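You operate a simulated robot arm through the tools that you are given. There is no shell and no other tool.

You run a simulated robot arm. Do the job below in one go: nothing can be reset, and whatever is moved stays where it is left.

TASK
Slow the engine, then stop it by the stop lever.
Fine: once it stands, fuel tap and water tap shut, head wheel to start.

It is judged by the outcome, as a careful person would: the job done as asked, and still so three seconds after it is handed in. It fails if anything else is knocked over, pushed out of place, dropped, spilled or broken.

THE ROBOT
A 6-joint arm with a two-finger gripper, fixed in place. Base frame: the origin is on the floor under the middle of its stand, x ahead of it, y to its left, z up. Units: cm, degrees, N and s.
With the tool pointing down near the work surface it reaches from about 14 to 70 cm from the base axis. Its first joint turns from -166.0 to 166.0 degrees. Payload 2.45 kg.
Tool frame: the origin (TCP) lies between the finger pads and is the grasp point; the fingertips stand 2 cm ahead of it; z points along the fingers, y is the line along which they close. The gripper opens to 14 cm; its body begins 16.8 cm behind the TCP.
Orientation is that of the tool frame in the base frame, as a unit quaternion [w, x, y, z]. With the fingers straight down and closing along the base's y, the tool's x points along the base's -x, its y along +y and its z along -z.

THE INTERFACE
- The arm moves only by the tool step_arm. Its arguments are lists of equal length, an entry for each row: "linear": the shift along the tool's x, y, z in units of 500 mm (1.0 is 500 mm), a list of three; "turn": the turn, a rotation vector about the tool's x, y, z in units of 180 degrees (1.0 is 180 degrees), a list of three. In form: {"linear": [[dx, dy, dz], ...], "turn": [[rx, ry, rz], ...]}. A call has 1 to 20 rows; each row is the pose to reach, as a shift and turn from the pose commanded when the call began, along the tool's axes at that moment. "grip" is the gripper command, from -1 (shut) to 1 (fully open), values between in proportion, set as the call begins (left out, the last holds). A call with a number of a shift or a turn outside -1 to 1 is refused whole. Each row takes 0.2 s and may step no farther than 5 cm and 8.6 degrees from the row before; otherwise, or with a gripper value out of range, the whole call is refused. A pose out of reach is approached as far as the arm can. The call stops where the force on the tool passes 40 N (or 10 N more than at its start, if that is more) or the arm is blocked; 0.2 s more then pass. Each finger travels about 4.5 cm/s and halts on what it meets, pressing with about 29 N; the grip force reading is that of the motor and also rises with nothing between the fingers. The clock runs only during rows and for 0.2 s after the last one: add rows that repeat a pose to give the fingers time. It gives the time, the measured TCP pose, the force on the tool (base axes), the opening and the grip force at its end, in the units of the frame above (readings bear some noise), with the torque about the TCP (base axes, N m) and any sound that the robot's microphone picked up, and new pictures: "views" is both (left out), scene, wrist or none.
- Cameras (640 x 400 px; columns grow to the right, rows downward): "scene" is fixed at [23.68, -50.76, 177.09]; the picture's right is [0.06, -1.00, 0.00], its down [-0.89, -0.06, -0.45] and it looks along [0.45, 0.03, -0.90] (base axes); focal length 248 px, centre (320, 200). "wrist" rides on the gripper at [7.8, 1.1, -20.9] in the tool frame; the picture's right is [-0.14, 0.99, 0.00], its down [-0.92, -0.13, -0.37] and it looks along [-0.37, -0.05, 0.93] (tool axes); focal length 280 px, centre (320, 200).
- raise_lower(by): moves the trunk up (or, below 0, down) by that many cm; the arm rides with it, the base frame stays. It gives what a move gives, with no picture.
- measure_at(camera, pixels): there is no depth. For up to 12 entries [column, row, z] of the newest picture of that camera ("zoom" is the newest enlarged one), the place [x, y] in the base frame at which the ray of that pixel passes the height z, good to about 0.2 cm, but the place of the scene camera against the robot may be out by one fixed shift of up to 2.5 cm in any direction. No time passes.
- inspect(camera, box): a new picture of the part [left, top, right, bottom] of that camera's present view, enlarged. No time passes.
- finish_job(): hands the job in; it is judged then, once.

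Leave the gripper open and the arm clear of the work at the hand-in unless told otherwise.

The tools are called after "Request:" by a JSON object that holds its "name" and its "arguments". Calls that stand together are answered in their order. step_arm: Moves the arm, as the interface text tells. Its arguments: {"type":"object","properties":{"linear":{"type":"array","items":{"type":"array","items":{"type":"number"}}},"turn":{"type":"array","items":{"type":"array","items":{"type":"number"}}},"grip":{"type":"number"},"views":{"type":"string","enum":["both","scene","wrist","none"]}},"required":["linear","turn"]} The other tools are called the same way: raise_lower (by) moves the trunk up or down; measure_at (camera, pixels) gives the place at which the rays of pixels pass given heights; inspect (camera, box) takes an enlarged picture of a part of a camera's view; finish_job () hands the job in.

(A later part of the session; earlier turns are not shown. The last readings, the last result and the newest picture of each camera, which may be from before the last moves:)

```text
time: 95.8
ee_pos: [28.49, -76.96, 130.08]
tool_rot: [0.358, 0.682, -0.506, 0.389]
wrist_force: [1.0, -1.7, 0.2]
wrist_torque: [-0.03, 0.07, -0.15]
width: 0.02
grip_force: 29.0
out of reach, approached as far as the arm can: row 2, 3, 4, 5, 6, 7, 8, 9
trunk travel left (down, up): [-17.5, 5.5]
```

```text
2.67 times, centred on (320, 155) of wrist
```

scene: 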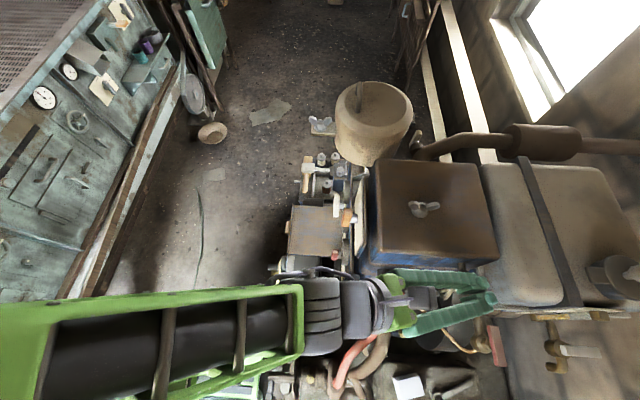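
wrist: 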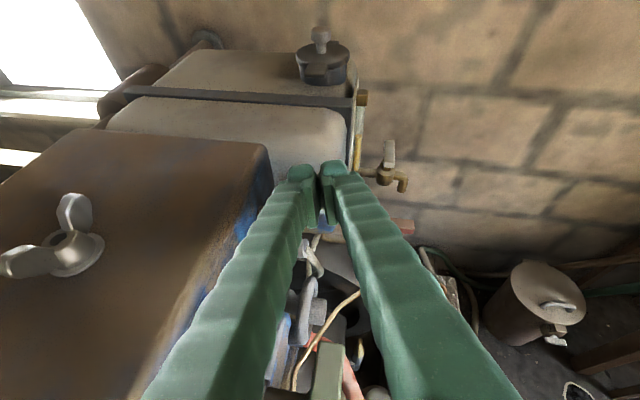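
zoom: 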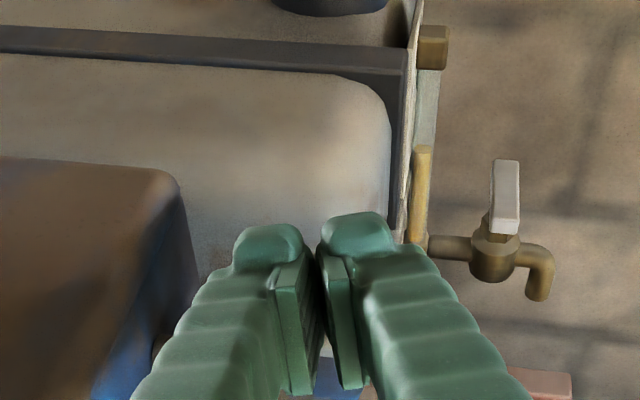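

The arm stopped short: the camera-up wrist roll is near its limit there. Nothing is touched. I'll use the other roll, with the camera on the -x side, which has plenty of range, backing up and away first.

Request:
{"name": "step_arm", "arguments": {"linear": [[-0.0005, 0.0207, -0.0314], [-0.0009, 0.0414, -0.0628], [-0.0014, 0.0621, -0.0942], [-0.0018, 0.0828, -0.1255], [-0.0023, 0.1035, -0.1569], [-0.0028, 0.1242, -0.1883], [-0.0032, 0.1448, -0.2197], [-0.0037, 0.1655, -0.2511], [-0.0042, 0.1862, -0.2825], [-0.0046, 0.2069, -0.3138], [-0.0051, 0.2276, -0.3452], [-0.0055, 0.2483, -0.3766], [-0.006, 0.269, -0.408], [-0.006, 0.269, -0.408]], "turn": [[-0.0093, -0.0039, 0.0432], [-0.0187, -0.0079, 0.0865], [-0.028, -0.0118, 0.1297], [-0.0374, -0.0157, 0.173], [-0.0467, -0.0197, 0.2162], [-0.0561, -0.0236, 0.2595], [-0.0654, -0.0275, 0.3027], [-0.0748, -0.0314, 0.346], [-0.0841, -0.0354, 0.3892], [-0.0935, -0.0393, 0.4325], [-0.1028, -0.0432, 0.4757], [-0.1122, -0.0472, 0.519], [-0.1215, -0.0511, 0.5622], [-0.1215, -0.0511, 0.5622]]}}

```text
time: 98.8
ee_pos: [10.54, -62.05, 140.57]
tool_rot: [0.0, 0.002, 0.923, -0.384]
wrist_force: [-0.2, 0.2, -0.5]
wrist_torque: [-0.01, -0.02, 0.03]
width: 0.04
grip_force: 29.0
trunk travel left (down, up): [-17.5, 5.5]
```

scene: 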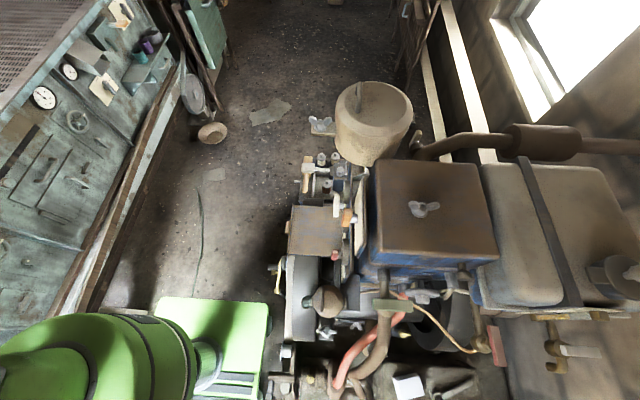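
wrist: 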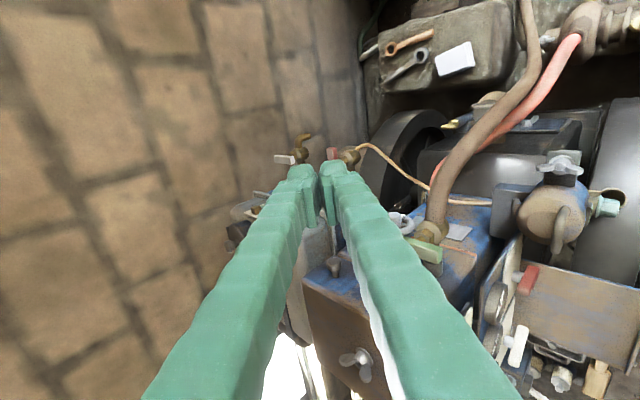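

Good pose, and the scene view confirms the green lever is across the pipe at (393,305). Now turn the heading 35° toward +x, nearly level, and stage at about (2,-76,120) on the free side.

Request:
{"name": "step_arm", "arguments": {"linear": [[0.0213, 0.0117, 0.0611], [0.0425, 0.0234, 0.1223], [0.0638, 0.035, 0.1834], [0.085, 0.0467, 0.2445], [0.1063, 0.0584, 0.3056], [0.1275, 0.0701, 0.3668], [0.1488, 0.0817, 0.4279], [0.17, 0.0934, 0.489], [0.17, 0.0934, 0.489]], "turn": [[0.0235, -0.0219, -0.0114], [0.0471, -0.0438, -0.0228], [0.0706, -0.0657, -0.0342], [0.0941, -0.0876, -0.0457], [0.1176, -0.1095, -0.0571], [0.1412, -0.1314, -0.0685], [0.1647, -0.1533, -0.0799], [0.1882, -0.1752, -0.0913], [0.1882, -0.1752, -0.0913]]}}

Request:
{"name": "inspect", "arguments": {"camera": "wrist", "box": [240, 80, 440, 220]}}

```text
time: 101.0
ee_pos: [-1.37, -100.29, 137.79]
tool_rot: [0.193, -0.244, 0.742, -0.594]
wrist_force: [0.0, 0.8, 0.4]
wrist_torque: [0.01, 0.03, -0.17]
width: 0.01
grip_force: 29.4
out of reach, approached as far as the arm can: row 1, 2, 3, 4, 5, 6, 7, 8, 9
trunk travel left (down, up): [-17.5, 5.5]
stopped in row 9: the arm was blocked; the commanded pose is now the measured one
```

scene: 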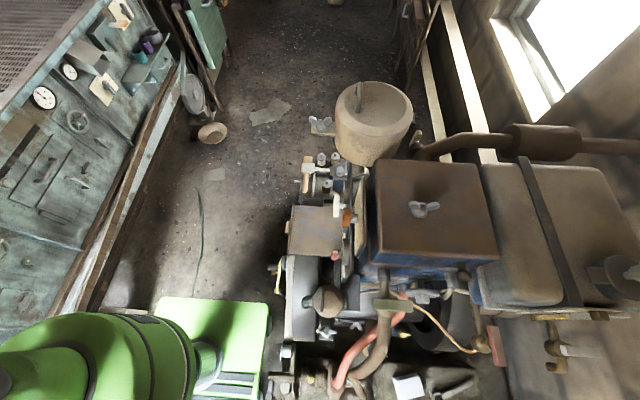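
wrist: 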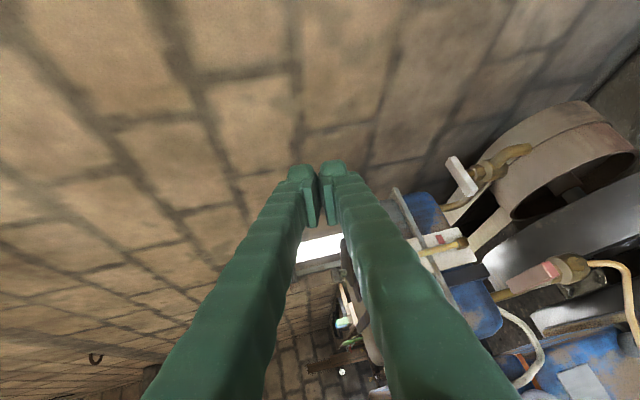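

```text
2.86 times, centred on (340, 150) of wrist
```

zoom: 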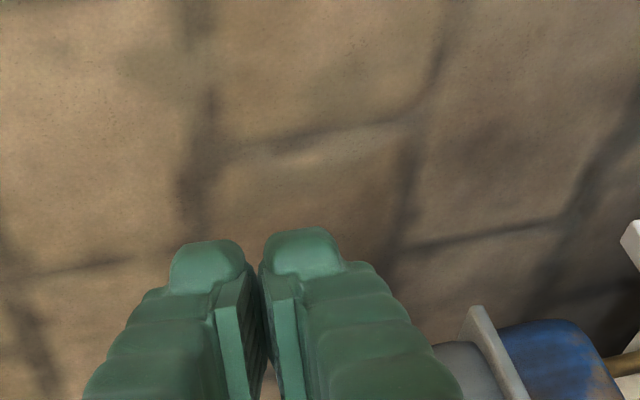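

The requested spot wasn't reachable in that orientation, and the arm ended stretched out at (-1,-100,138) in free space. The orientation itself is what I wanted, and the red tap is at right, near (555,268). I'll lower from here in small moves toward the tap's free side.

Request:
{"name": "step_arm", "arguments": {"linear": [[-0.03, 0.07, 0.025], [-0.06, 0.14, 0.05], [-0.09, 0.21, 0.075]], "turn": [[0, 0, 0], [0, 0, 0], [0, 0, 0]]}}

```text
time: 101.8
ee_pos: [1.38, -101.33, 128.37]
tool_rot: [0.198, -0.241, 0.745, -0.59]
wrist_force: [0.0, 0.0, 1.6]
wrist_torque: [0.06, 0.07, -0.05]
width: 0.01
grip_force: 29.2
out of reach, approached as far as the arm can: row 1, 2, 3
trunk travel left (down, up): [-17.5, 5.5]
```

scene: 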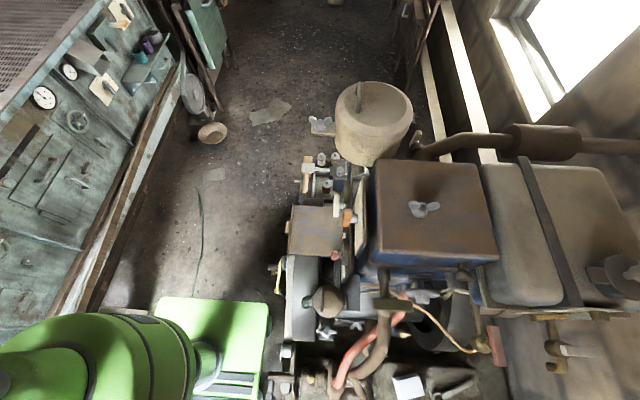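
wrist: 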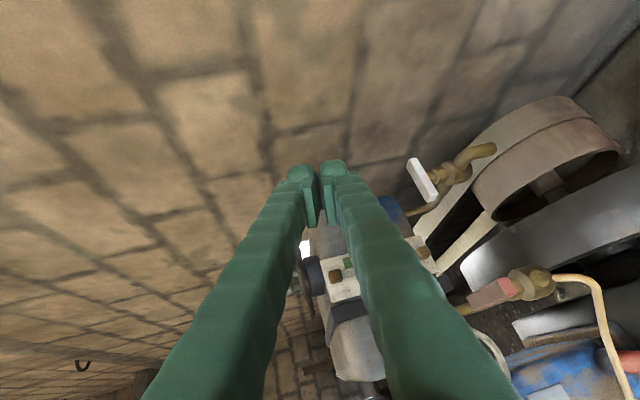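

At this height the arm can't hold a near-level tool that close in. Lowering the trunk will bring the shoulder down and should free the wrist. The forearm runs over free space at x≈-10, so I'll lower 7 cm and check.

Request:
{"name": "raise_lower", "arguments": {"by": -7}}

```text
time: 102.8
ee_pos: [1.31, -101.45, 121.32]
tool_rot: [0.198, -0.241, 0.744, -0.591]
wrist_force: [0.5, 0.1, 0.1]
wrist_torque: [-0.04, 0.04, 0.0]
width: 0.01
grip_force: 28.2
trunk travel left (down, up): [-10.5, 12.5]
```

Request:
{"name": "step_arm", "arguments": {"linear": [[-0.05, 0.0534, 0.0066], [-0.099, 0.1068, 0.0132]], "turn": [[0, 0, 0], [0, 0, 0]], "views": "wrist"}}

```text
time: 103.5
ee_pos: [3.26, -101.96, 117.62]
tool_rot: [0.201, -0.236, 0.753, -0.581]
wrist_force: [-0.4, -0.1, 0.2]
wrist_torque: [0.03, 0.0, -0.02]
width: 0.02
grip_force: 29.1
out of reach, approached as far as the arm can: row 1, 2
trunk travel left (down, up): [-10.5, 12.5]
```

wrist: 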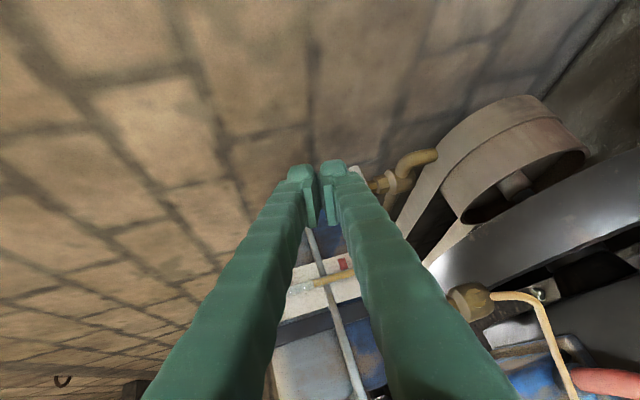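

Still limited: the tool can't be that level at this distance. I'll pitch it down by 27° to about 40° below horizontal, which suits the forearm. The side of the fingers can still do the sweep.

Request:
{"name": "step_arm", "arguments": {"linear": [[0, 0, 0], [0, 0, 0], [0, 0, 0], [0, 0, 0], [0, 0, 0]], "turn": [[-0.0375, 0, 0], [-0.075, 0, 0], [-0.1125, 0, 0], [-0.15, 0, 0], [-0.15, 0, 0]], "views": "wrist"}}

```text
time: 104.7
ee_pos: [3.68, -97.56, 116.86]
tool_rot: [0.137, -0.28, 0.862, -0.4]
wrist_force: [0.3, 0.0, -0.2]
wrist_torque: [-0.04, 0.04, 0.02]
width: 0.0
grip_force: 29.3
out of reach, approached as far as the arm can: row 2, 3, 4, 5
trunk travel left (down, up): [-10.5, 12.5]
```

wrist: 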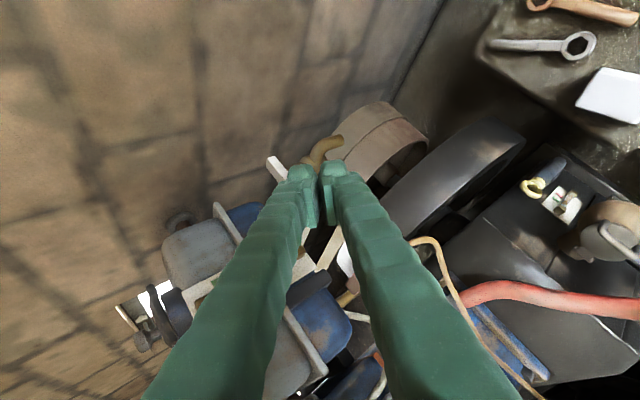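

Request:
{"name": "step_arm", "arguments": {"linear": [[-0.04, 0.029, -0.0025], [-0.08, 0.058, -0.005], [-0.1186, 0.0864, -0.0074], [-0.1186, 0.0864, -0.0074]], "turn": [[0, 0, 0], [0, 0, 0], [0, 0, 0], [0, 0, 0]], "views": "wrist"}}

```text
time: 105.7
ee_pos: [5.22, -97.85, 114.52]
tool_rot: [0.137, -0.281, 0.862, -0.399]
wrist_force: [1.0, -0.7, -0.6]
wrist_torque: [-0.01, -0.04, 0.01]
width: 0.0
grip_force: 28.9
out of reach, approached as far as the arm can: row 1, 2, 3, 4
trunk travel left (down, up): [-10.5, 12.5]
```

wrist: 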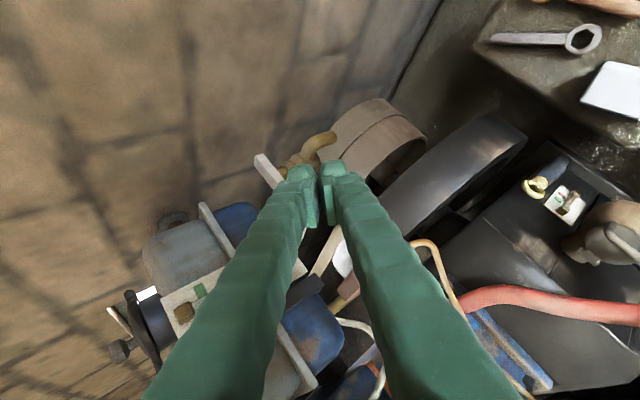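

With the heading turned this far the arm can't come closer. The alternative is to push the lever's +x arm outward (-y) from the robot's side with the tool heading straight -y at 45° down, a posture that worked. I'll retreat up and back to that posture.

Request:
{"name": "step_arm", "arguments": {"linear": [[-0.0473, -0.0176, -0.0755], [-0.0945, -0.0353, -0.151], [-0.1418, -0.0529, -0.2265], [-0.189, -0.0705, -0.302], [-0.2363, -0.0881, -0.3775], [-0.2835, -0.1058, -0.453], [-0.3308, -0.1234, -0.5285], [-0.378, -0.141, -0.604], [-0.378, -0.141, -0.604]], "turn": [[-0.0032, 0.0189, 0.0167], [-0.0065, 0.0378, 0.0334], [-0.0097, 0.0567, 0.0501], [-0.0129, 0.0757, 0.0668], [-0.0161, 0.0946, 0.0835], [-0.0194, 0.1135, 0.1002], [-0.0226, 0.1324, 0.1169], [-0.0258, 0.1513, 0.1336], [-0.0258, 0.1513, 0.1336]]}}

```text
time: 107.7
ee_pos: [6.59, -87.87, 151.34]
tool_rot: [0.028, -0.05, 0.927, -0.37]
wrist_force: [-0.3, 1.1, 0.7]
wrist_torque: [-0.08, 0.0, 0.01]
width: 0.0
grip_force: 29.1
out of reach, approached as far as the arm can: row 1, 2, 3, 4, 5, 6, 7, 8, 9
trunk travel left (down, up): [-10.5, 12.5]
```

scene: 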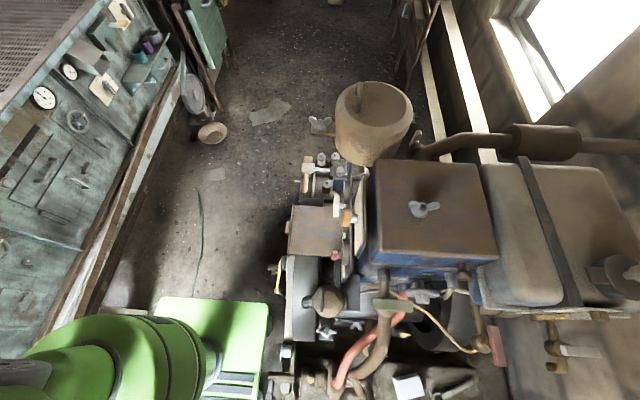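
wrist: 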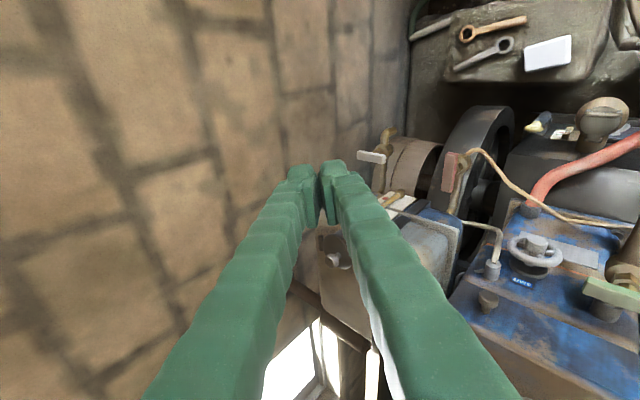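

I'll raise the trunk back to where this posture worked before, then bring the tool back in.

Request:
{"name": "raise_lower", "arguments": {"by": 7}}

Request:
{"name": "step_arm", "arguments": {"linear": [[0, 0, -0.06], [0, 0, -0.12], [0, 0, -0.12]], "turn": [[0, 0, 0], [0, 0, 0], [0, 0, 0]], "views": "scene"}}

```text
time: 108.7
ee_pos: [6.68, -88.16, 157.92]
tool_rot: [0.027, -0.05, 0.928, -0.368]
wrist_force: [0.4, 0.3, 1.1]
wrist_torque: [-0.01, -0.01, -0.02]
width: 0.02
grip_force: 28.8
trunk travel left (down, up): [-17.5, 5.5]
```

```text
time: 109.5
ee_pos: [5.93, -84.45, 162.83]
tool_rot: [0.029, -0.05, 0.929, -0.366]
wrist_force: [-0.1, 1.2, 0.1]
wrist_torque: [-0.02, 0.0, 0.0]
width: 0.0
grip_force: 29.2
out of reach, approached as far as the arm can: row 1, 2, 3
trunk travel left (down, up): [-17.5, 5.5]
```

scene: 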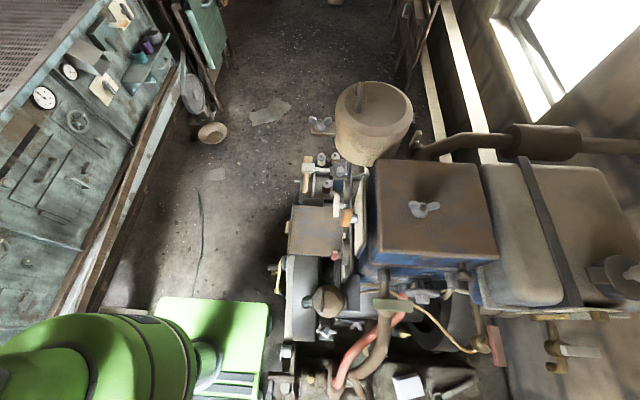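

The wrist orientation is a few degrees off what I command, so a joint is at its limit in this configuration. I'll return to the comfortable tool-down orientation to unwind.

Request:
{"name": "step_arm", "arguments": {"linear": [[0, 0, 0], [0, 0, 0], [0, 0, 0], [0, 0, 0], [0, 0, 0], [0, 0, 0], [0, 0, 0]], "turn": [[-0.04, 0, 0], [-0.08, 0, 0], [-0.12, 0, 0], [-0.16, 0, 0], [-0.2, 0, 0], [-0.25, 0, 0], [-0.25, 0, 0]]}}

```text
refused: row 6 steps farther than a row can; nothing moved
```

Request:
{"name": "step_arm", "arguments": {"linear": [[0, 0, 0], [0, 0, 0], [0, 0, 0], [0, 0, 0], [0, 0, 0], [0, 0, 0], [0, 0, 0]], "turn": [[-0.042, 0, 0], [-0.084, 0, 0], [-0.126, 0, 0], [-0.168, 0, 0], [-0.21, 0, 0], [-0.25, 0, 0], [-0.25, 0, 0]]}}

```text
time: 111.1
ee_pos: [6.9, -65.76, 149.04]
tool_rot: [0.006, -0.058, 0.998, 0.015]
wrist_force: [0.1, -1.0, -0.6]
wrist_torque: [0.06, 0.0, 0.02]
width: 0.01
grip_force: 28.9
out of reach, approached as far as the arm can: row 1, 2, 3, 4, 5, 6, 7
trunk travel left (down, up): [-17.5, 5.5]
```

scene: 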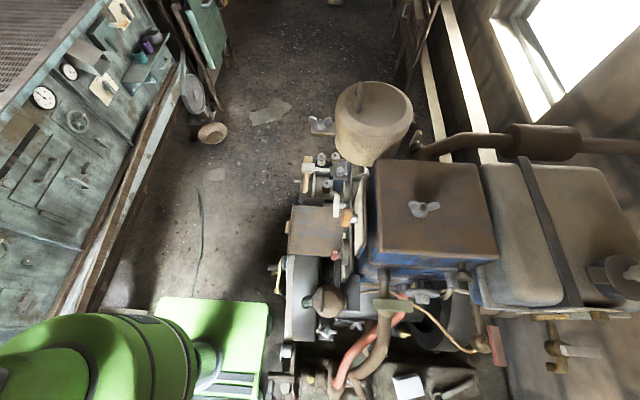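
wrist: 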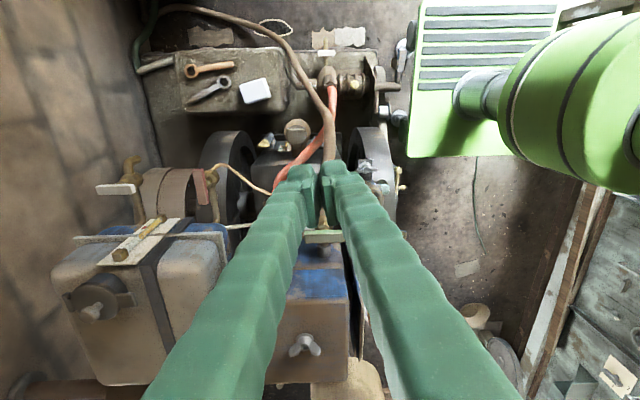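

The wrist has flipped to its other configuration, which should suit the camera-up orientation. I'll rotate the yaw by 90° to x_t toward -Y and see if it tracks exactly.

Request:
{"name": "step_arm", "arguments": {"linear": [[0, 0, 0], [0, 0, 0], [0, 0, 0], [0, 0, 0], [0, 0, 0], [0, 0, 0], [0, 0, 0], [0, 0, 0], [0, 0, 0], [0, 0, 0], [0, 0, 0], [0, 0, 0]], "turn": [[0, 0, -0.0455], [0, 0, -0.0909], [0, 0, -0.1364], [0, 0, -0.1818], [0, 0, -0.2273], [0, 0, -0.2727], [0, 0, -0.3182], [0, 0, -0.3636], [0, 0, -0.4091], [0, 0, -0.4545], [0, 0, -0.5], [0, 0, -0.5]], "views": "wrist"}}

```text
time: 113.7
ee_pos: [7.03, -65.97, 148.8]
tool_rot: [0.013, -0.659, 0.752, 0.007]
wrist_force: [0.0, 0.1, 0.2]
wrist_torque: [-0.03, -0.01, 0.01]
width: 0.0
grip_force: 29.4
out of reach, approached as far as the arm can: row 10, 11, 12
trunk travel left (down, up): [-17.5, 5.5]
```

wrist: 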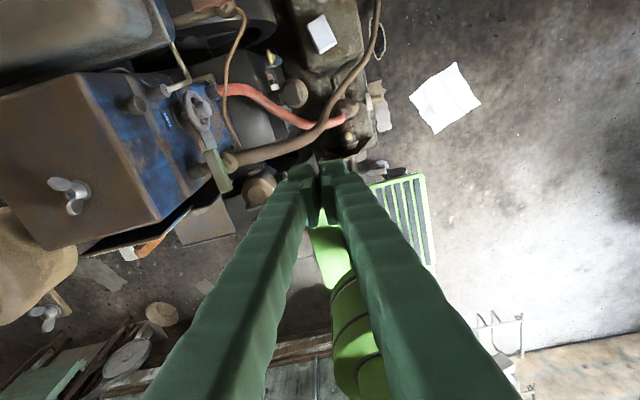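

I worked out from the readings that the arm is stuck fully straight. The wrist always lies about 83 cm from a shoulder at z≈126, so the elbow isn't bending. I'll move downward and outward to a low free spot at about (8,-80,116) with the tool down, so the elbow folds the right way again, and relax the yaw too.

Request:
{"name": "step_arm", "arguments": {"linear": [[0.04, 0.0089, 0.0733], [0.08, 0.0178, 0.1467], [0.12, 0.0267, 0.22], [0.16, 0.0356, 0.2933], [0.2, 0.0444, 0.3667], [0.24, 0.0533, 0.44], [0.28, 0.0622, 0.5133], [0.32, 0.0711, 0.5867], [0.36, 0.08, 0.66], [0.36, 0.08, 0.66]], "turn": [[0, 0, 0.0432], [0, 0, 0.0864], [0, 0, 0.1297], [0, 0, 0.1729], [0, 0, 0.2161], [0, 0, 0.2593], [0, 0, 0.3026], [0, 0, 0.3458], [0, 0, 0.389], [0, 0, 0.389]]}}

```text
time: 115.9
ee_pos: [1.32, -78.59, 114.72]
tool_rot: [0.008, -0.108, 0.994, 0.013]
wrist_force: [-0.3, 0.6, 0.1]
wrist_torque: [-0.01, -0.01, -0.02]
width: 0.0
grip_force: 28.8
out of reach, approached as far as the arm can: row 6, 7, 8, 9, 10
trunk travel left (down, up): [-17.5, 5.5]
```

scene: 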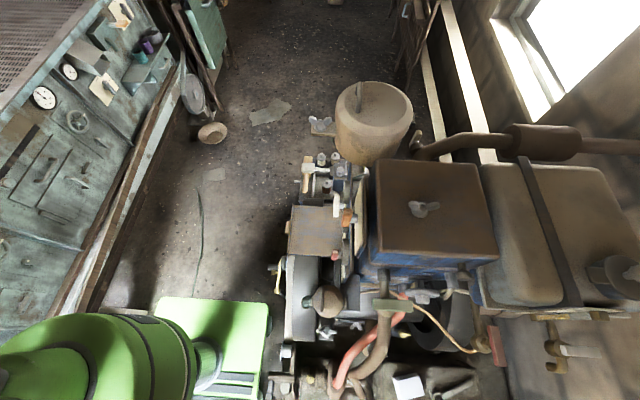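
wrist: 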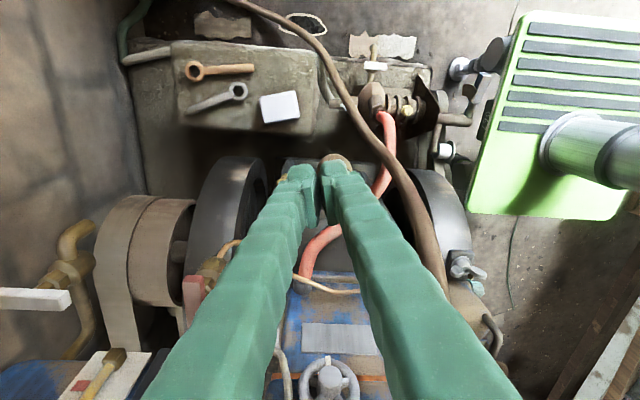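

The elbow is folding again (the wrist is inside the reach sphere), but the position lags. I'll go up and back to the known good pose at (25,-42,138), tool down, to restore a clean configuration: up first, then sideways.

Request:
{"name": "step_arm", "arguments": {"linear": [[0, 0, -0.09], [0, 0, -0.18], [0, 0, -0.27], [0, 0, -0.36], [0, 0, -0.45], [-0.0527, 0.0553, -0.452], [-0.1054, 0.1106, -0.454], [-0.1581, 0.1659, -0.456], [-0.2108, 0.2212, -0.458], [-0.2635, 0.2765, -0.46], [-0.3162, 0.3318, -0.462], [-0.3689, 0.3871, -0.464], [-0.4216, 0.4424, -0.466], [-0.4743, 0.4977, -0.467], [-0.527, 0.553, -0.468], [-0.527, 0.553, -0.468]], "turn": [[0, 0, 0], [0, 0, 0], [0, 0, 0], [0, 0, 0], [0, 0, 0], [0, 0, 0.011], [0, 0, 0.022], [0, 0, 0.033], [0, 0, 0.044], [0, 0, 0.056], [0, 0, 0.067], [0, 0, 0.078], [0, 0, 0.089], [0, 0, 0.1], [0, 0, 0.111], [0, 0, 0.111]]}}

```text
time: 119.3
ee_pos: [20.94, -46.68, 139.71]
tool_rot: [0.005, 0.066, 0.998, 0.012]
wrist_force: [0.7, -0.7, 0.3]
wrist_torque: [0.12, 0.08, 0.02]
width: 0.0
grip_force: 28.4
out of reach, approached as far as the arm can: row 1, 2, 3, 4, 5, 6, 7, 8, 9, 10, 11, 12
trunk travel left (down, up): [-17.5, 5.5]
```

scene: 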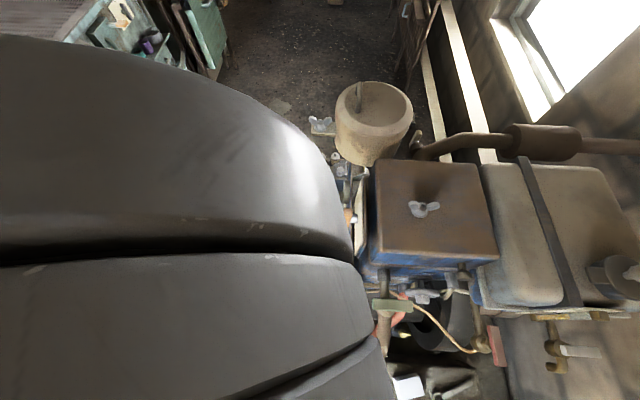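
wrist: 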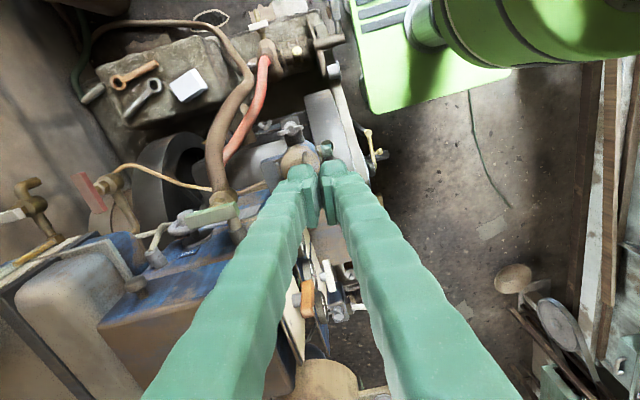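

The arm is unstuck, and rows 13-16 tracked exactly. I'll now avoid stretched poses. From here I'll tilt 45° outward (heading -y, camera on the -x side) while moving over to (23.5,-76,132), well above the green lever.

Request:
{"name": "step_arm", "arguments": {"linear": [[-0.0159, -0.0718, 0.0193], [-0.0318, -0.1435, 0.0385], [-0.0476, -0.2153, 0.0578], [-0.0635, -0.287, 0.077], [-0.0794, -0.3588, 0.0963], [-0.0953, -0.4305, 0.1155], [-0.1111, -0.5023, 0.1348], [-0.127, -0.574, 0.154], [-0.127, -0.574, 0.154]], "turn": [[0.0312, -0.0021, -0.005], [0.0624, -0.0042, -0.01], [0.0936, -0.0062, -0.015], [0.1248, -0.0083, -0.02], [0.1559, -0.0104, -0.025], [0.1871, -0.0125, -0.03], [0.2183, -0.0145, -0.035], [0.2495, -0.0166, -0.04], [0.2495, -0.0166, -0.04]]}}

Request:
{"name": "inspect", "arguments": {"camera": "wrist", "box": [260, 80, 460, 220]}}

```text
time: 121.3
ee_pos: [23.07, -75.82, 130.73]
tool_rot: [0.005, 0.001, 0.929, -0.37]
wrist_force: [-0.3, 0.1, -0.1]
wrist_torque: [0.0, 0.01, -0.01]
width: 0.01
grip_force: 29.1
trunk travel left (down, up): [-17.5, 5.5]
```

scene: 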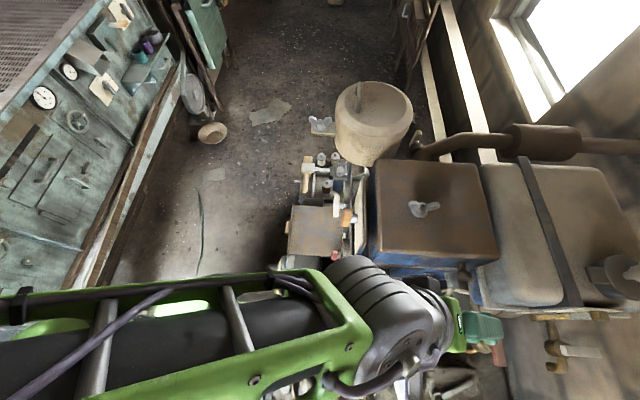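
wrist: 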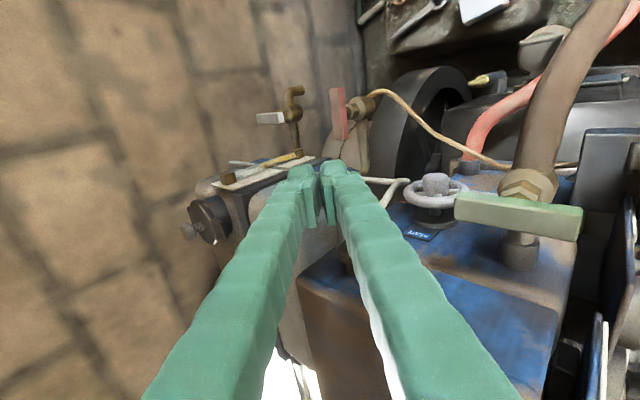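

```text
2.86 times, centred on (360, 150) of wrist
```

zoom: 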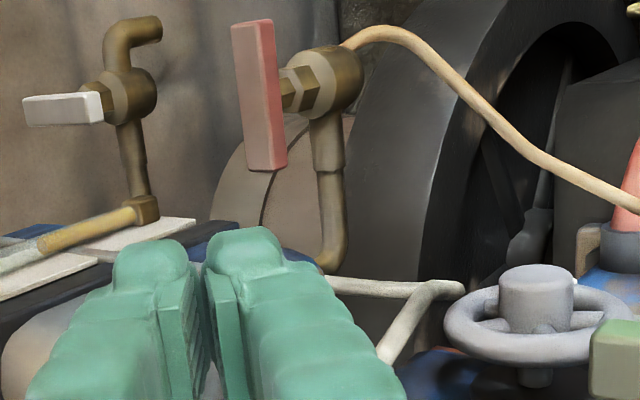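

Clean pose. The red lever is clearly visible at (340,113), centre (19.9,-92.1,108). The nearby grey pipe is at x≈32, clear of the path. I'll descend toward the near side of its +x arm, first to about (24,-84,118).

Request:
{"name": "step_arm", "arguments": {"linear": [[-0.0045, 0.0139, 0.0743], [-0.009, 0.0277, 0.1485], [-0.0135, 0.0416, 0.2228], [-0.018, 0.0554, 0.297], [-0.018, 0.0554, 0.297]], "turn": [[0, 0, 0], [0, 0, 0], [0, 0, 0], [0, 0, 0], [0, 0, 0]]}}

Request:
{"name": "inspect", "arguments": {"camera": "wrist", "box": [260, 60, 460, 220]}}

Request:
{"name": "inspect", "arguments": {"camera": "scene", "box": [420, 280, 540, 380]}}

```text
time: 122.5
ee_pos: [24.37, -83.89, 118.04]
tool_rot: [0.006, 0.002, 0.929, -0.371]
wrist_force: [0.1, 0.0, -0.8]
wrist_torque: [-0.02, -0.01, -0.03]
width: 0.0
grip_force: 29.1
trunk travel left (down, up): [-17.5, 5.5]
```

scene: 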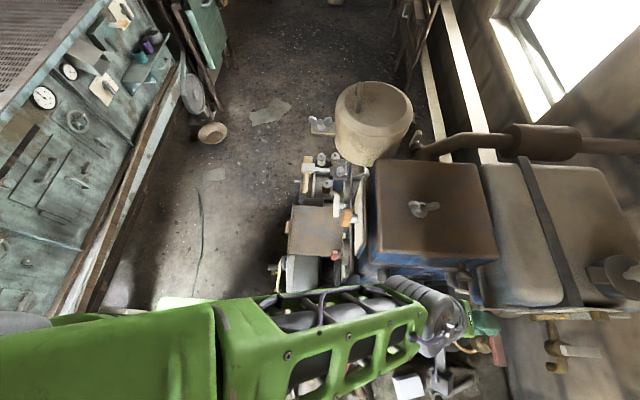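
wrist: 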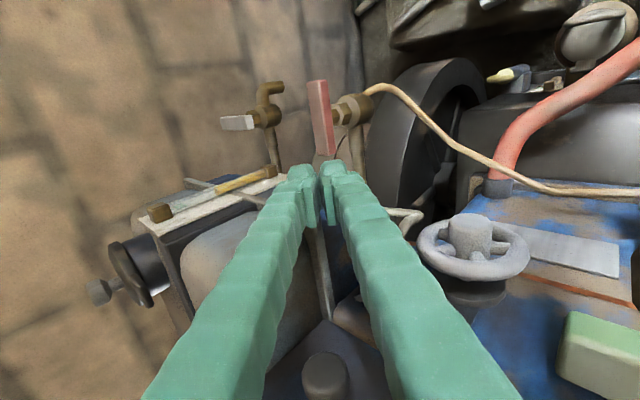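

```text
2.50 times, centred on (360, 140) of wrist
```

zoom: 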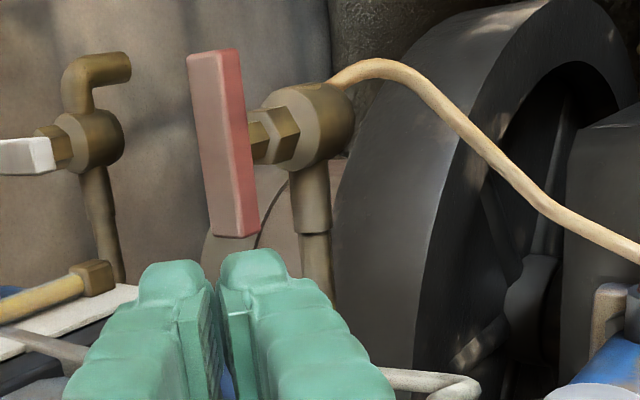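

```text
4.00 times, centred on (480, 330) of scene
```

zoom: 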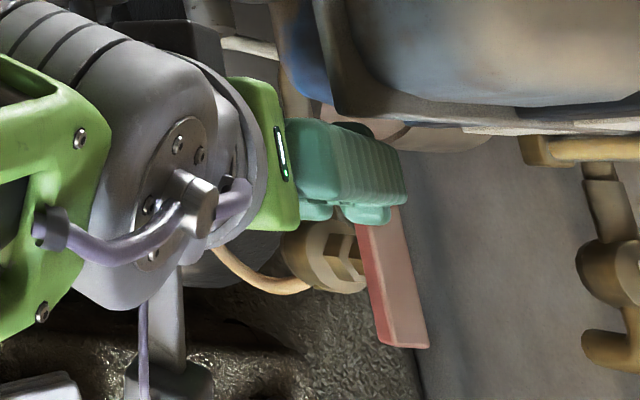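

Close to the lever now, with everything clear. Move to the start of the push: TCP about (24,-88,109.4), roughly 1 cm in front of the lever's +x arm.

Request:
{"name": "step_arm", "arguments": {"linear": [[0.003, 0.0195, 0.06], [0.006, 0.039, 0.12], [0.008, 0.0586, 0.1812], [0.008, 0.0586, 0.1812]], "turn": [[0, 0, 0], [0, 0, 0], [0, 0, 0], [0, 0, 0]]}}

Request:
{"name": "inspect", "arguments": {"camera": "wrist", "box": [260, 60, 460, 220]}}

Request:
{"name": "inspect", "arguments": {"camera": "scene", "box": [440, 300, 540, 380]}}

```text
time: 123.5
ee_pos: [24.04, -87.97, 109.57]
tool_rot: [0.007, 0.001, 0.929, -0.37]
wrist_force: [-0.3, -0.6, -0.1]
wrist_torque: [-0.01, 0.02, -0.01]
width: 0.0
grip_force: 29.4
trunk travel left (down, up): [-17.5, 5.5]
```

scene: 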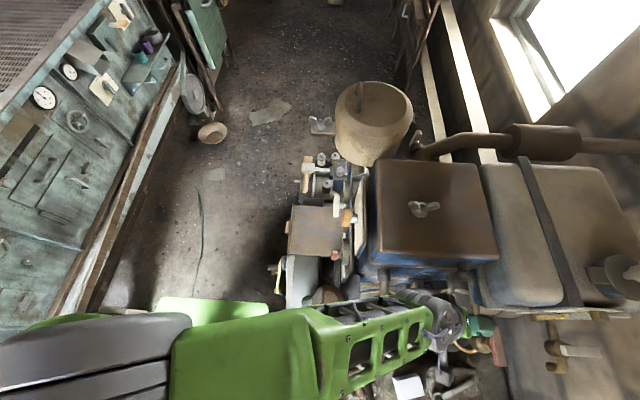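
wrist: 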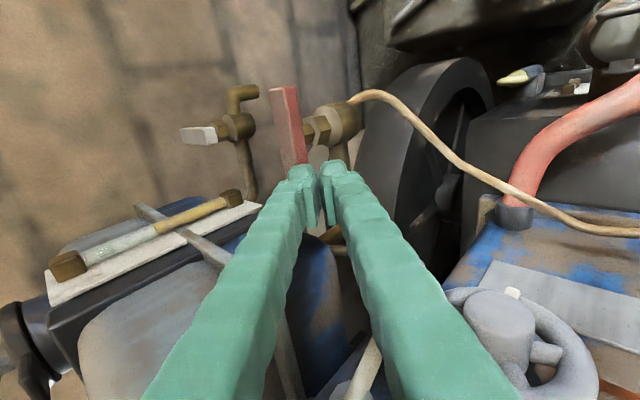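

```text
2.50 times, centred on (360, 140) of wrist
```

zoom: 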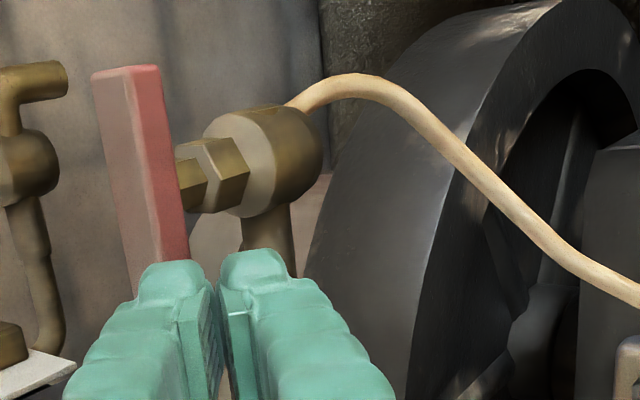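

```text
5.00 times, centred on (490, 340) of scene
```

zoom: 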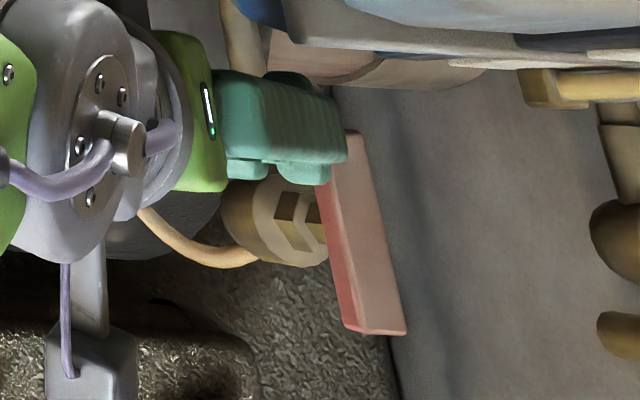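

I'm in front of the lever's +x arm with the wrist view clear. Push gently toward -y, 2 cm in small steps, watching the force.

Request:
{"name": "step_arm", "arguments": {"linear": [[0.001, -0.0013, 0.0169], [0, -0.009, 0.024], [-0.0006, -0.016, 0.031], [-0.0012, -0.0231, 0.0375], [-0.0012, -0.0231, 0.0375]], "turn": [[0, 0, 0], [0, 0, 0], [0, 0, 0], [0, 0, 0], [0, 0, 0]], "views": "wrist"}}

Request:
{"name": "inspect", "arguments": {"camera": "wrist", "box": [220, 60, 420, 220]}}

```text
time: 124.7
ee_pos: [24.32, -90.05, 108.98]
tool_rot: [0.006, 0.003, 0.929, -0.37]
wrist_force: [0.3, 0.5, 0.2]
wrist_torque: [-0.01, 0.02, 0.01]
width: 0.0
grip_force: 28.4
trunk travel left (down, up): [-17.5, 5.5]
```

wrist: 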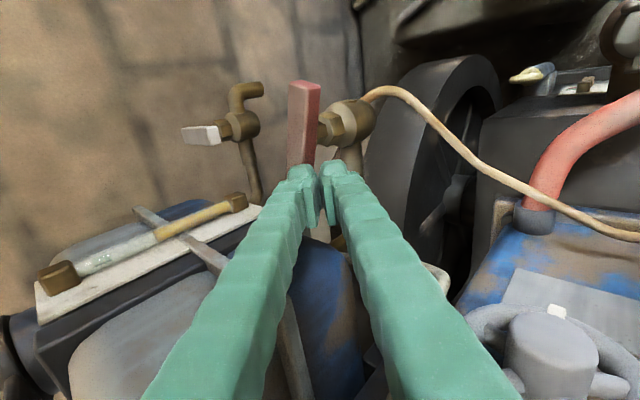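

```text
2.50 times, centred on (320, 140) of wrist
```

zoom: 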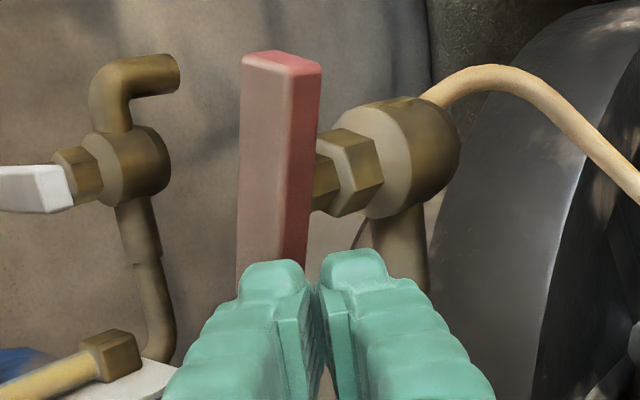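

The lever has started turning the right way (about 14°) with almost no force. Continue along the arc.

Request:
{"name": "step_arm", "arguments": {"linear": [[0, -0.0087, 0.0082], [0.003, -0.0145, 0.0137], [0.006, -0.0203, 0.0192], [0.01, -0.026, 0.0247], [0.01, -0.026, 0.0247]], "turn": [[0, 0, 0], [0, 0, 0], [0, 0, 0], [0, 0, 0], [0, 0, 0]], "views": "wrist"}}

Request:
{"name": "inspect", "arguments": {"camera": "wrist", "box": [220, 60, 420, 220]}}

```text
time: 125.9
ee_pos: [23.81, -91.79, 108.93]
tool_rot: [0.005, 0.002, 0.929, -0.37]
wrist_force: [1.9, 0.8, 2.0]
wrist_torque: [-0.05, 0.03, 0.0]
width: 0.0
grip_force: 28.9
trunk travel left (down, up): [-17.5, 5.5]
```

wrist: 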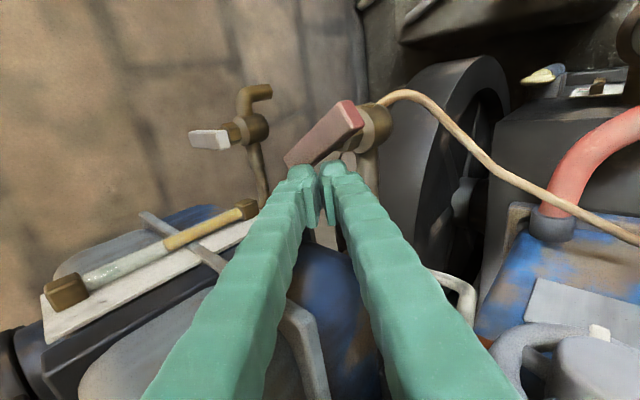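

```text
2.50 times, centred on (320, 140) of wrist
```

zoom: 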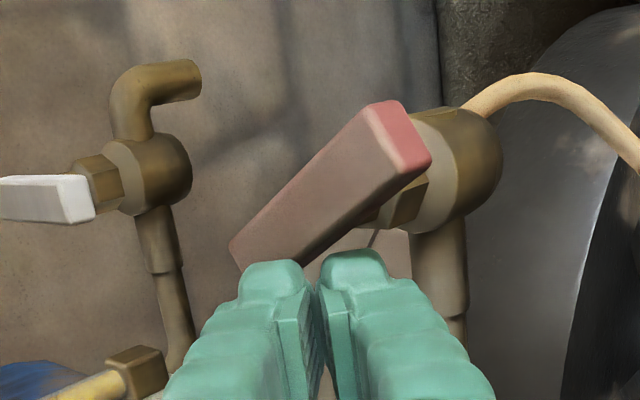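

The red lever is about 55-60° round. Now the path curves to -x to finish the turn.

Request:
{"name": "step_arm", "arguments": {"linear": [[0.008, -0.0044, 0.0041], [0.016, -0.0073, 0.0069], [0.024, -0.0087, 0.0082], [0.032, -0.0087, 0.0082], [0.032, -0.0087, 0.0082]], "turn": [[0, 0, 0], [0, 0, 0], [0, 0, 0], [0, 0, 0], [0, 0, 0]], "views": "wrist"}}

Request:
{"name": "inspect", "arguments": {"camera": "wrist", "box": [220, 60, 420, 220]}}

```text
time: 127.1
ee_pos: [23.14, -92.49, 109.25]
tool_rot: [0.011, -0.002, 0.928, -0.372]
wrist_force: [14.4, 2.2, -1.9]
wrist_torque: [-0.15, -0.27, -0.05]
width: 0.0
grip_force: 29.4
trunk travel left (down, up): [-17.5, 5.5]
stopped in row 5: the force on the tool passed its limit at 41 N (the readings are from after the stop); the commanded pose is now the measured one
```

wrist: 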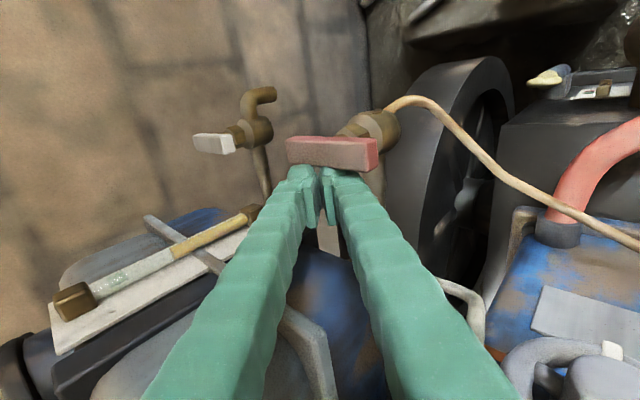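

```text
2.50 times, centred on (320, 140) of wrist
```

zoom: 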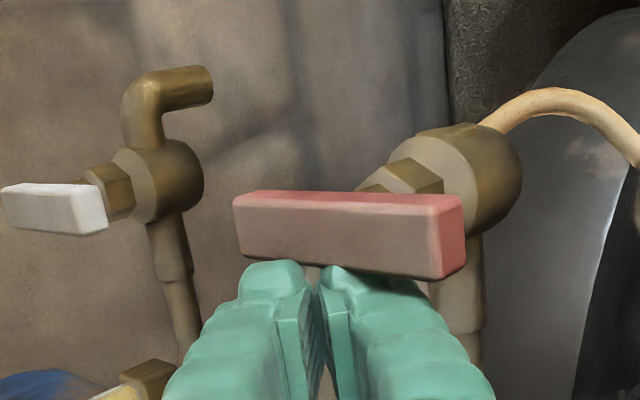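

The red lever is now square across, parallel to the shut white cock, and it hit its end stop (41 N). So the fuel tap is shut. Ease off to +x and back out the way I came.

Request:
{"name": "step_arm", "arguments": {"linear": [[-0.016, 0, -0.01], [-0.02, 0, -0.06], [-0.02, 0, -0.14], [-0.02, 0, -0.22], [-0.02, 0, -0.3], [-0.02, 0, -0.38], [-0.02, 0, -0.4], [-0.02, 0, -0.4]], "turn": [[0, 0, 0], [0, 0, 0], [0, 0, 0], [0, 0, 0], [0, 0, 0], [0, 0, 0], [0, 0, 0], [0, 0, 0]]}}

Request:
{"name": "inspect", "arguments": {"camera": "wrist", "box": [260, 60, 460, 220]}}

```text
time: 128.9
ee_pos: [23.61, -78.63, 123.67]
tool_rot: [0.009, 0.0, 0.928, -0.372]
wrist_force: [-0.1, -0.2, -1.0]
wrist_torque: [0.0, 0.02, 0.03]
width: 0.01
grip_force: 28.4
trunk travel left (down, up): [-17.5, 5.5]
```

scene: 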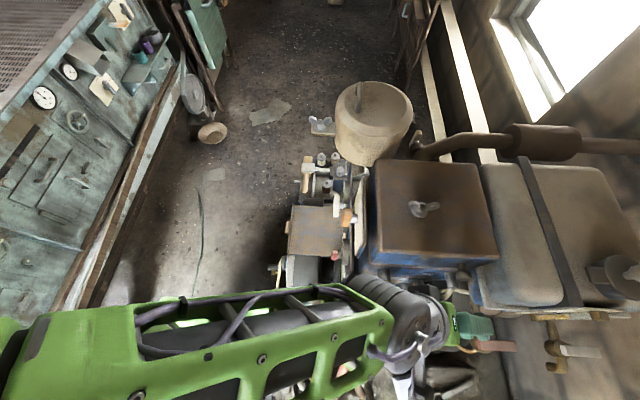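
wrist: 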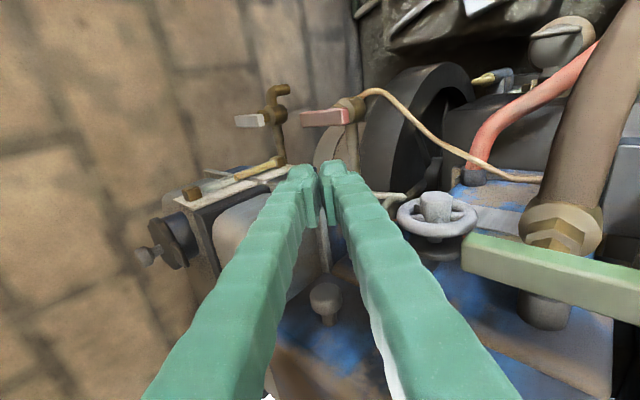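

```text
2.50 times, centred on (360, 140) of wrist
```

zoom: 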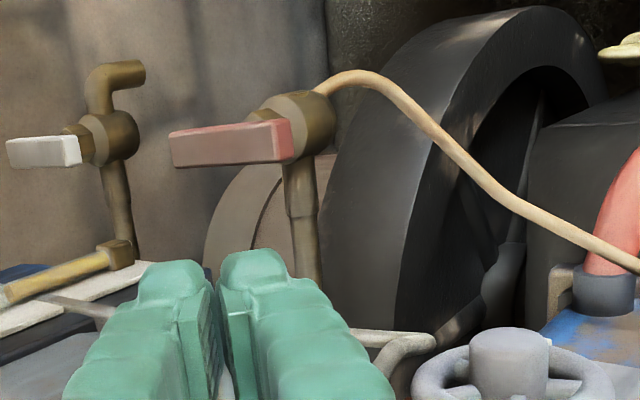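

Both taps are shut. Now the head wheel. I'll go back to a tool-down pose at about (12,-60,140), so that the tool can then swing to point along +x at the wheel.

Request:
{"name": "step_arm", "arguments": {"linear": [[0.0331, 0.0066, -0.0703], [0.0663, 0.0131, -0.1406], [0.0994, 0.0197, -0.2109], [0.1326, 0.0263, -0.2811], [0.1657, 0.0329, -0.3514], [0.1989, 0.0394, -0.4217], [0.232, 0.046, -0.492], [0.232, 0.046, -0.492]], "turn": [[-0.0354, 0, 0], [-0.0707, 0, 0], [-0.1061, 0, 0], [-0.1414, 0, 0], [-0.1768, 0, 0], [-0.2121, 0, 0], [-0.2475, 0, 0], [-0.2475, 0, 0]], "views": "none"}}

```text
time: 130.7
ee_pos: [11.23, -60.03, 139.75]
tool_rot: [0.008, -0.004, 1.0, 0.01]
wrist_force: [0.6, -0.4, 0.3]
wrist_torque: [0.02, 0.01, 0.02]
width: 0.0
grip_force: 29.1
trunk travel left (down, up): [-17.5, 5.5]
```

Comfortable. Now swing the tool toward +x while moving to (12,-74.7,112), facing the head wheel from about 17 cm away.

Request:
{"name": "step_arm", "arguments": {"linear": [[-0.0015, -0.0267, 0.0505], [-0.0029, -0.0535, 0.1011], [-0.0044, -0.0802, 0.1516], [-0.0058, -0.1069, 0.2022], [-0.0073, -0.1336, 0.2527], [-0.0087, -0.1604, 0.3033], [-0.0102, -0.1871, 0.3538], [-0.0116, -0.2138, 0.4044], [-0.0131, -0.2405, 0.4549], [-0.0145, -0.2673, 0.5055], [-0.016, -0.294, 0.556], [-0.016, -0.294, 0.556]], "turn": [[0, -0.0455, 0], [0, -0.0909, 0], [0, -0.1364, 0], [0, -0.1818, 0], [0, -0.2273, 0], [0, -0.2727, 0], [0, -0.3182, 0], [0, -0.3636, 0], [0, -0.4091, 0], [0, -0.4545, 0], [0, -0.5, 0], [0, -0.5, 0]], "grip": -0.2}}

Request:
{"name": "inspect", "arguments": {"camera": "wrist", "box": [220, 100, 420, 260]}}

```text
time: 133.3
ee_pos: [12.81, -71.52, 112.87]
tool_rot: [0.713, 0.003, 0.701, 0.009]
wrist_force: [-0.4, 0.3, 0.1]
wrist_torque: [0.02, 0.01, -0.04]
width: 5.61
grip_force: 0.0
out of reach, approached as far as the arm can: row 11, 12
trunk travel left (down, up): [-17.5, 5.5]
```

scene: 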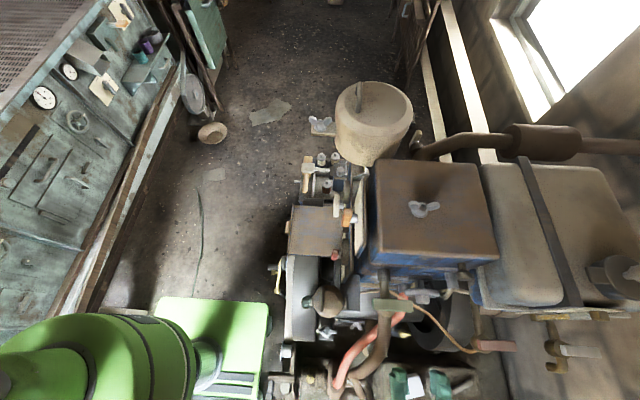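
wrist: 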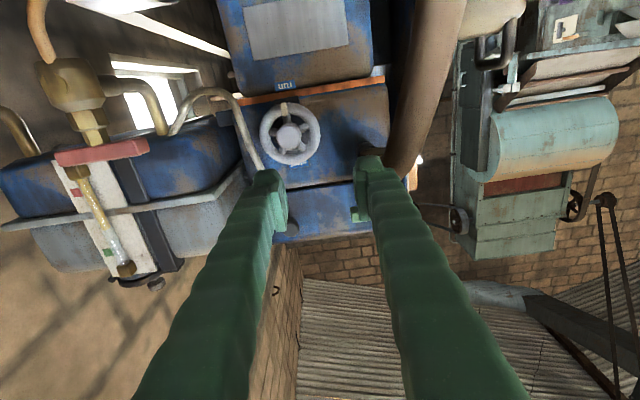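

```text
2.50 times, centred on (320, 180) of wrist
```

zoom: 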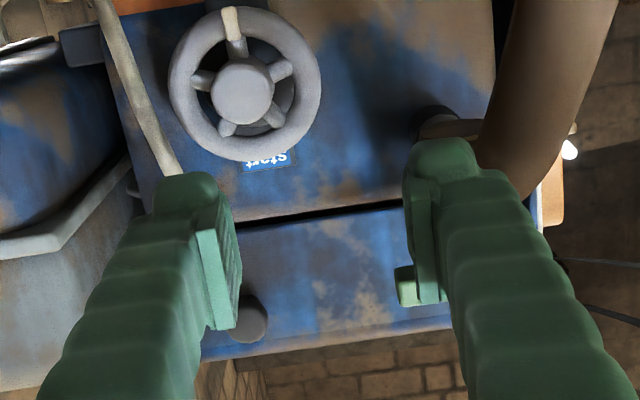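

Now I see the wheel face-on (upside-down image). The mark points to a "run" plate at the world-bottom, and "start" is at the world-top, so it needs half a turn. The wheel axis runs along x at about y=-75.0, z=110.7. The hub front is at x≈28.8 and the rim plane at about 31. I'll move in line with the axis at x=22, with the fingers at 4.2 cm.

Request:
{"name": "step_arm", "arguments": {"linear": [[0.0153, -0.024, 0.0607], [0.0307, -0.048, 0.1213], [0.046, -0.072, 0.182], [0.046, -0.072, 0.182]], "turn": [[0, 0, 0], [0, 0, 0], [0, 0, 0], [0, 0, 0]], "grip": -0.4, "views": "wrist"}}

Request:
{"name": "inspect", "arguments": {"camera": "wrist", "box": [220, 80, 420, 240]}}

```text
time: 134.3
ee_pos: [21.43, -73.59, 111.14]
tool_rot: [0.712, 0.003, 0.702, 0.009]
wrist_force: [-0.1, 0.3, 0.0]
wrist_torque: [-0.01, 0.01, 0.02]
width: 4.2
grip_force: 0.0
out of reach, approached as far as the arm can: row 2, 3, 4
trunk travel left (down, up): [-17.5, 5.5]
```

wrist: 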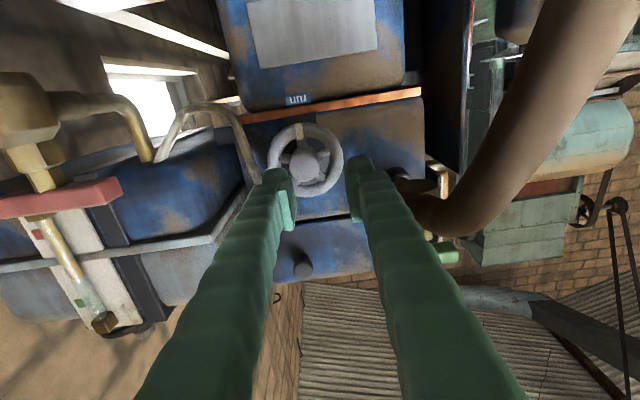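

```text
2.50 times, centred on (320, 160) of wrist
```

zoom: 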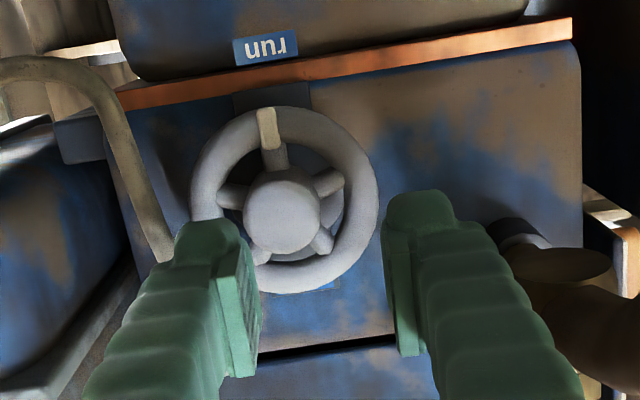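

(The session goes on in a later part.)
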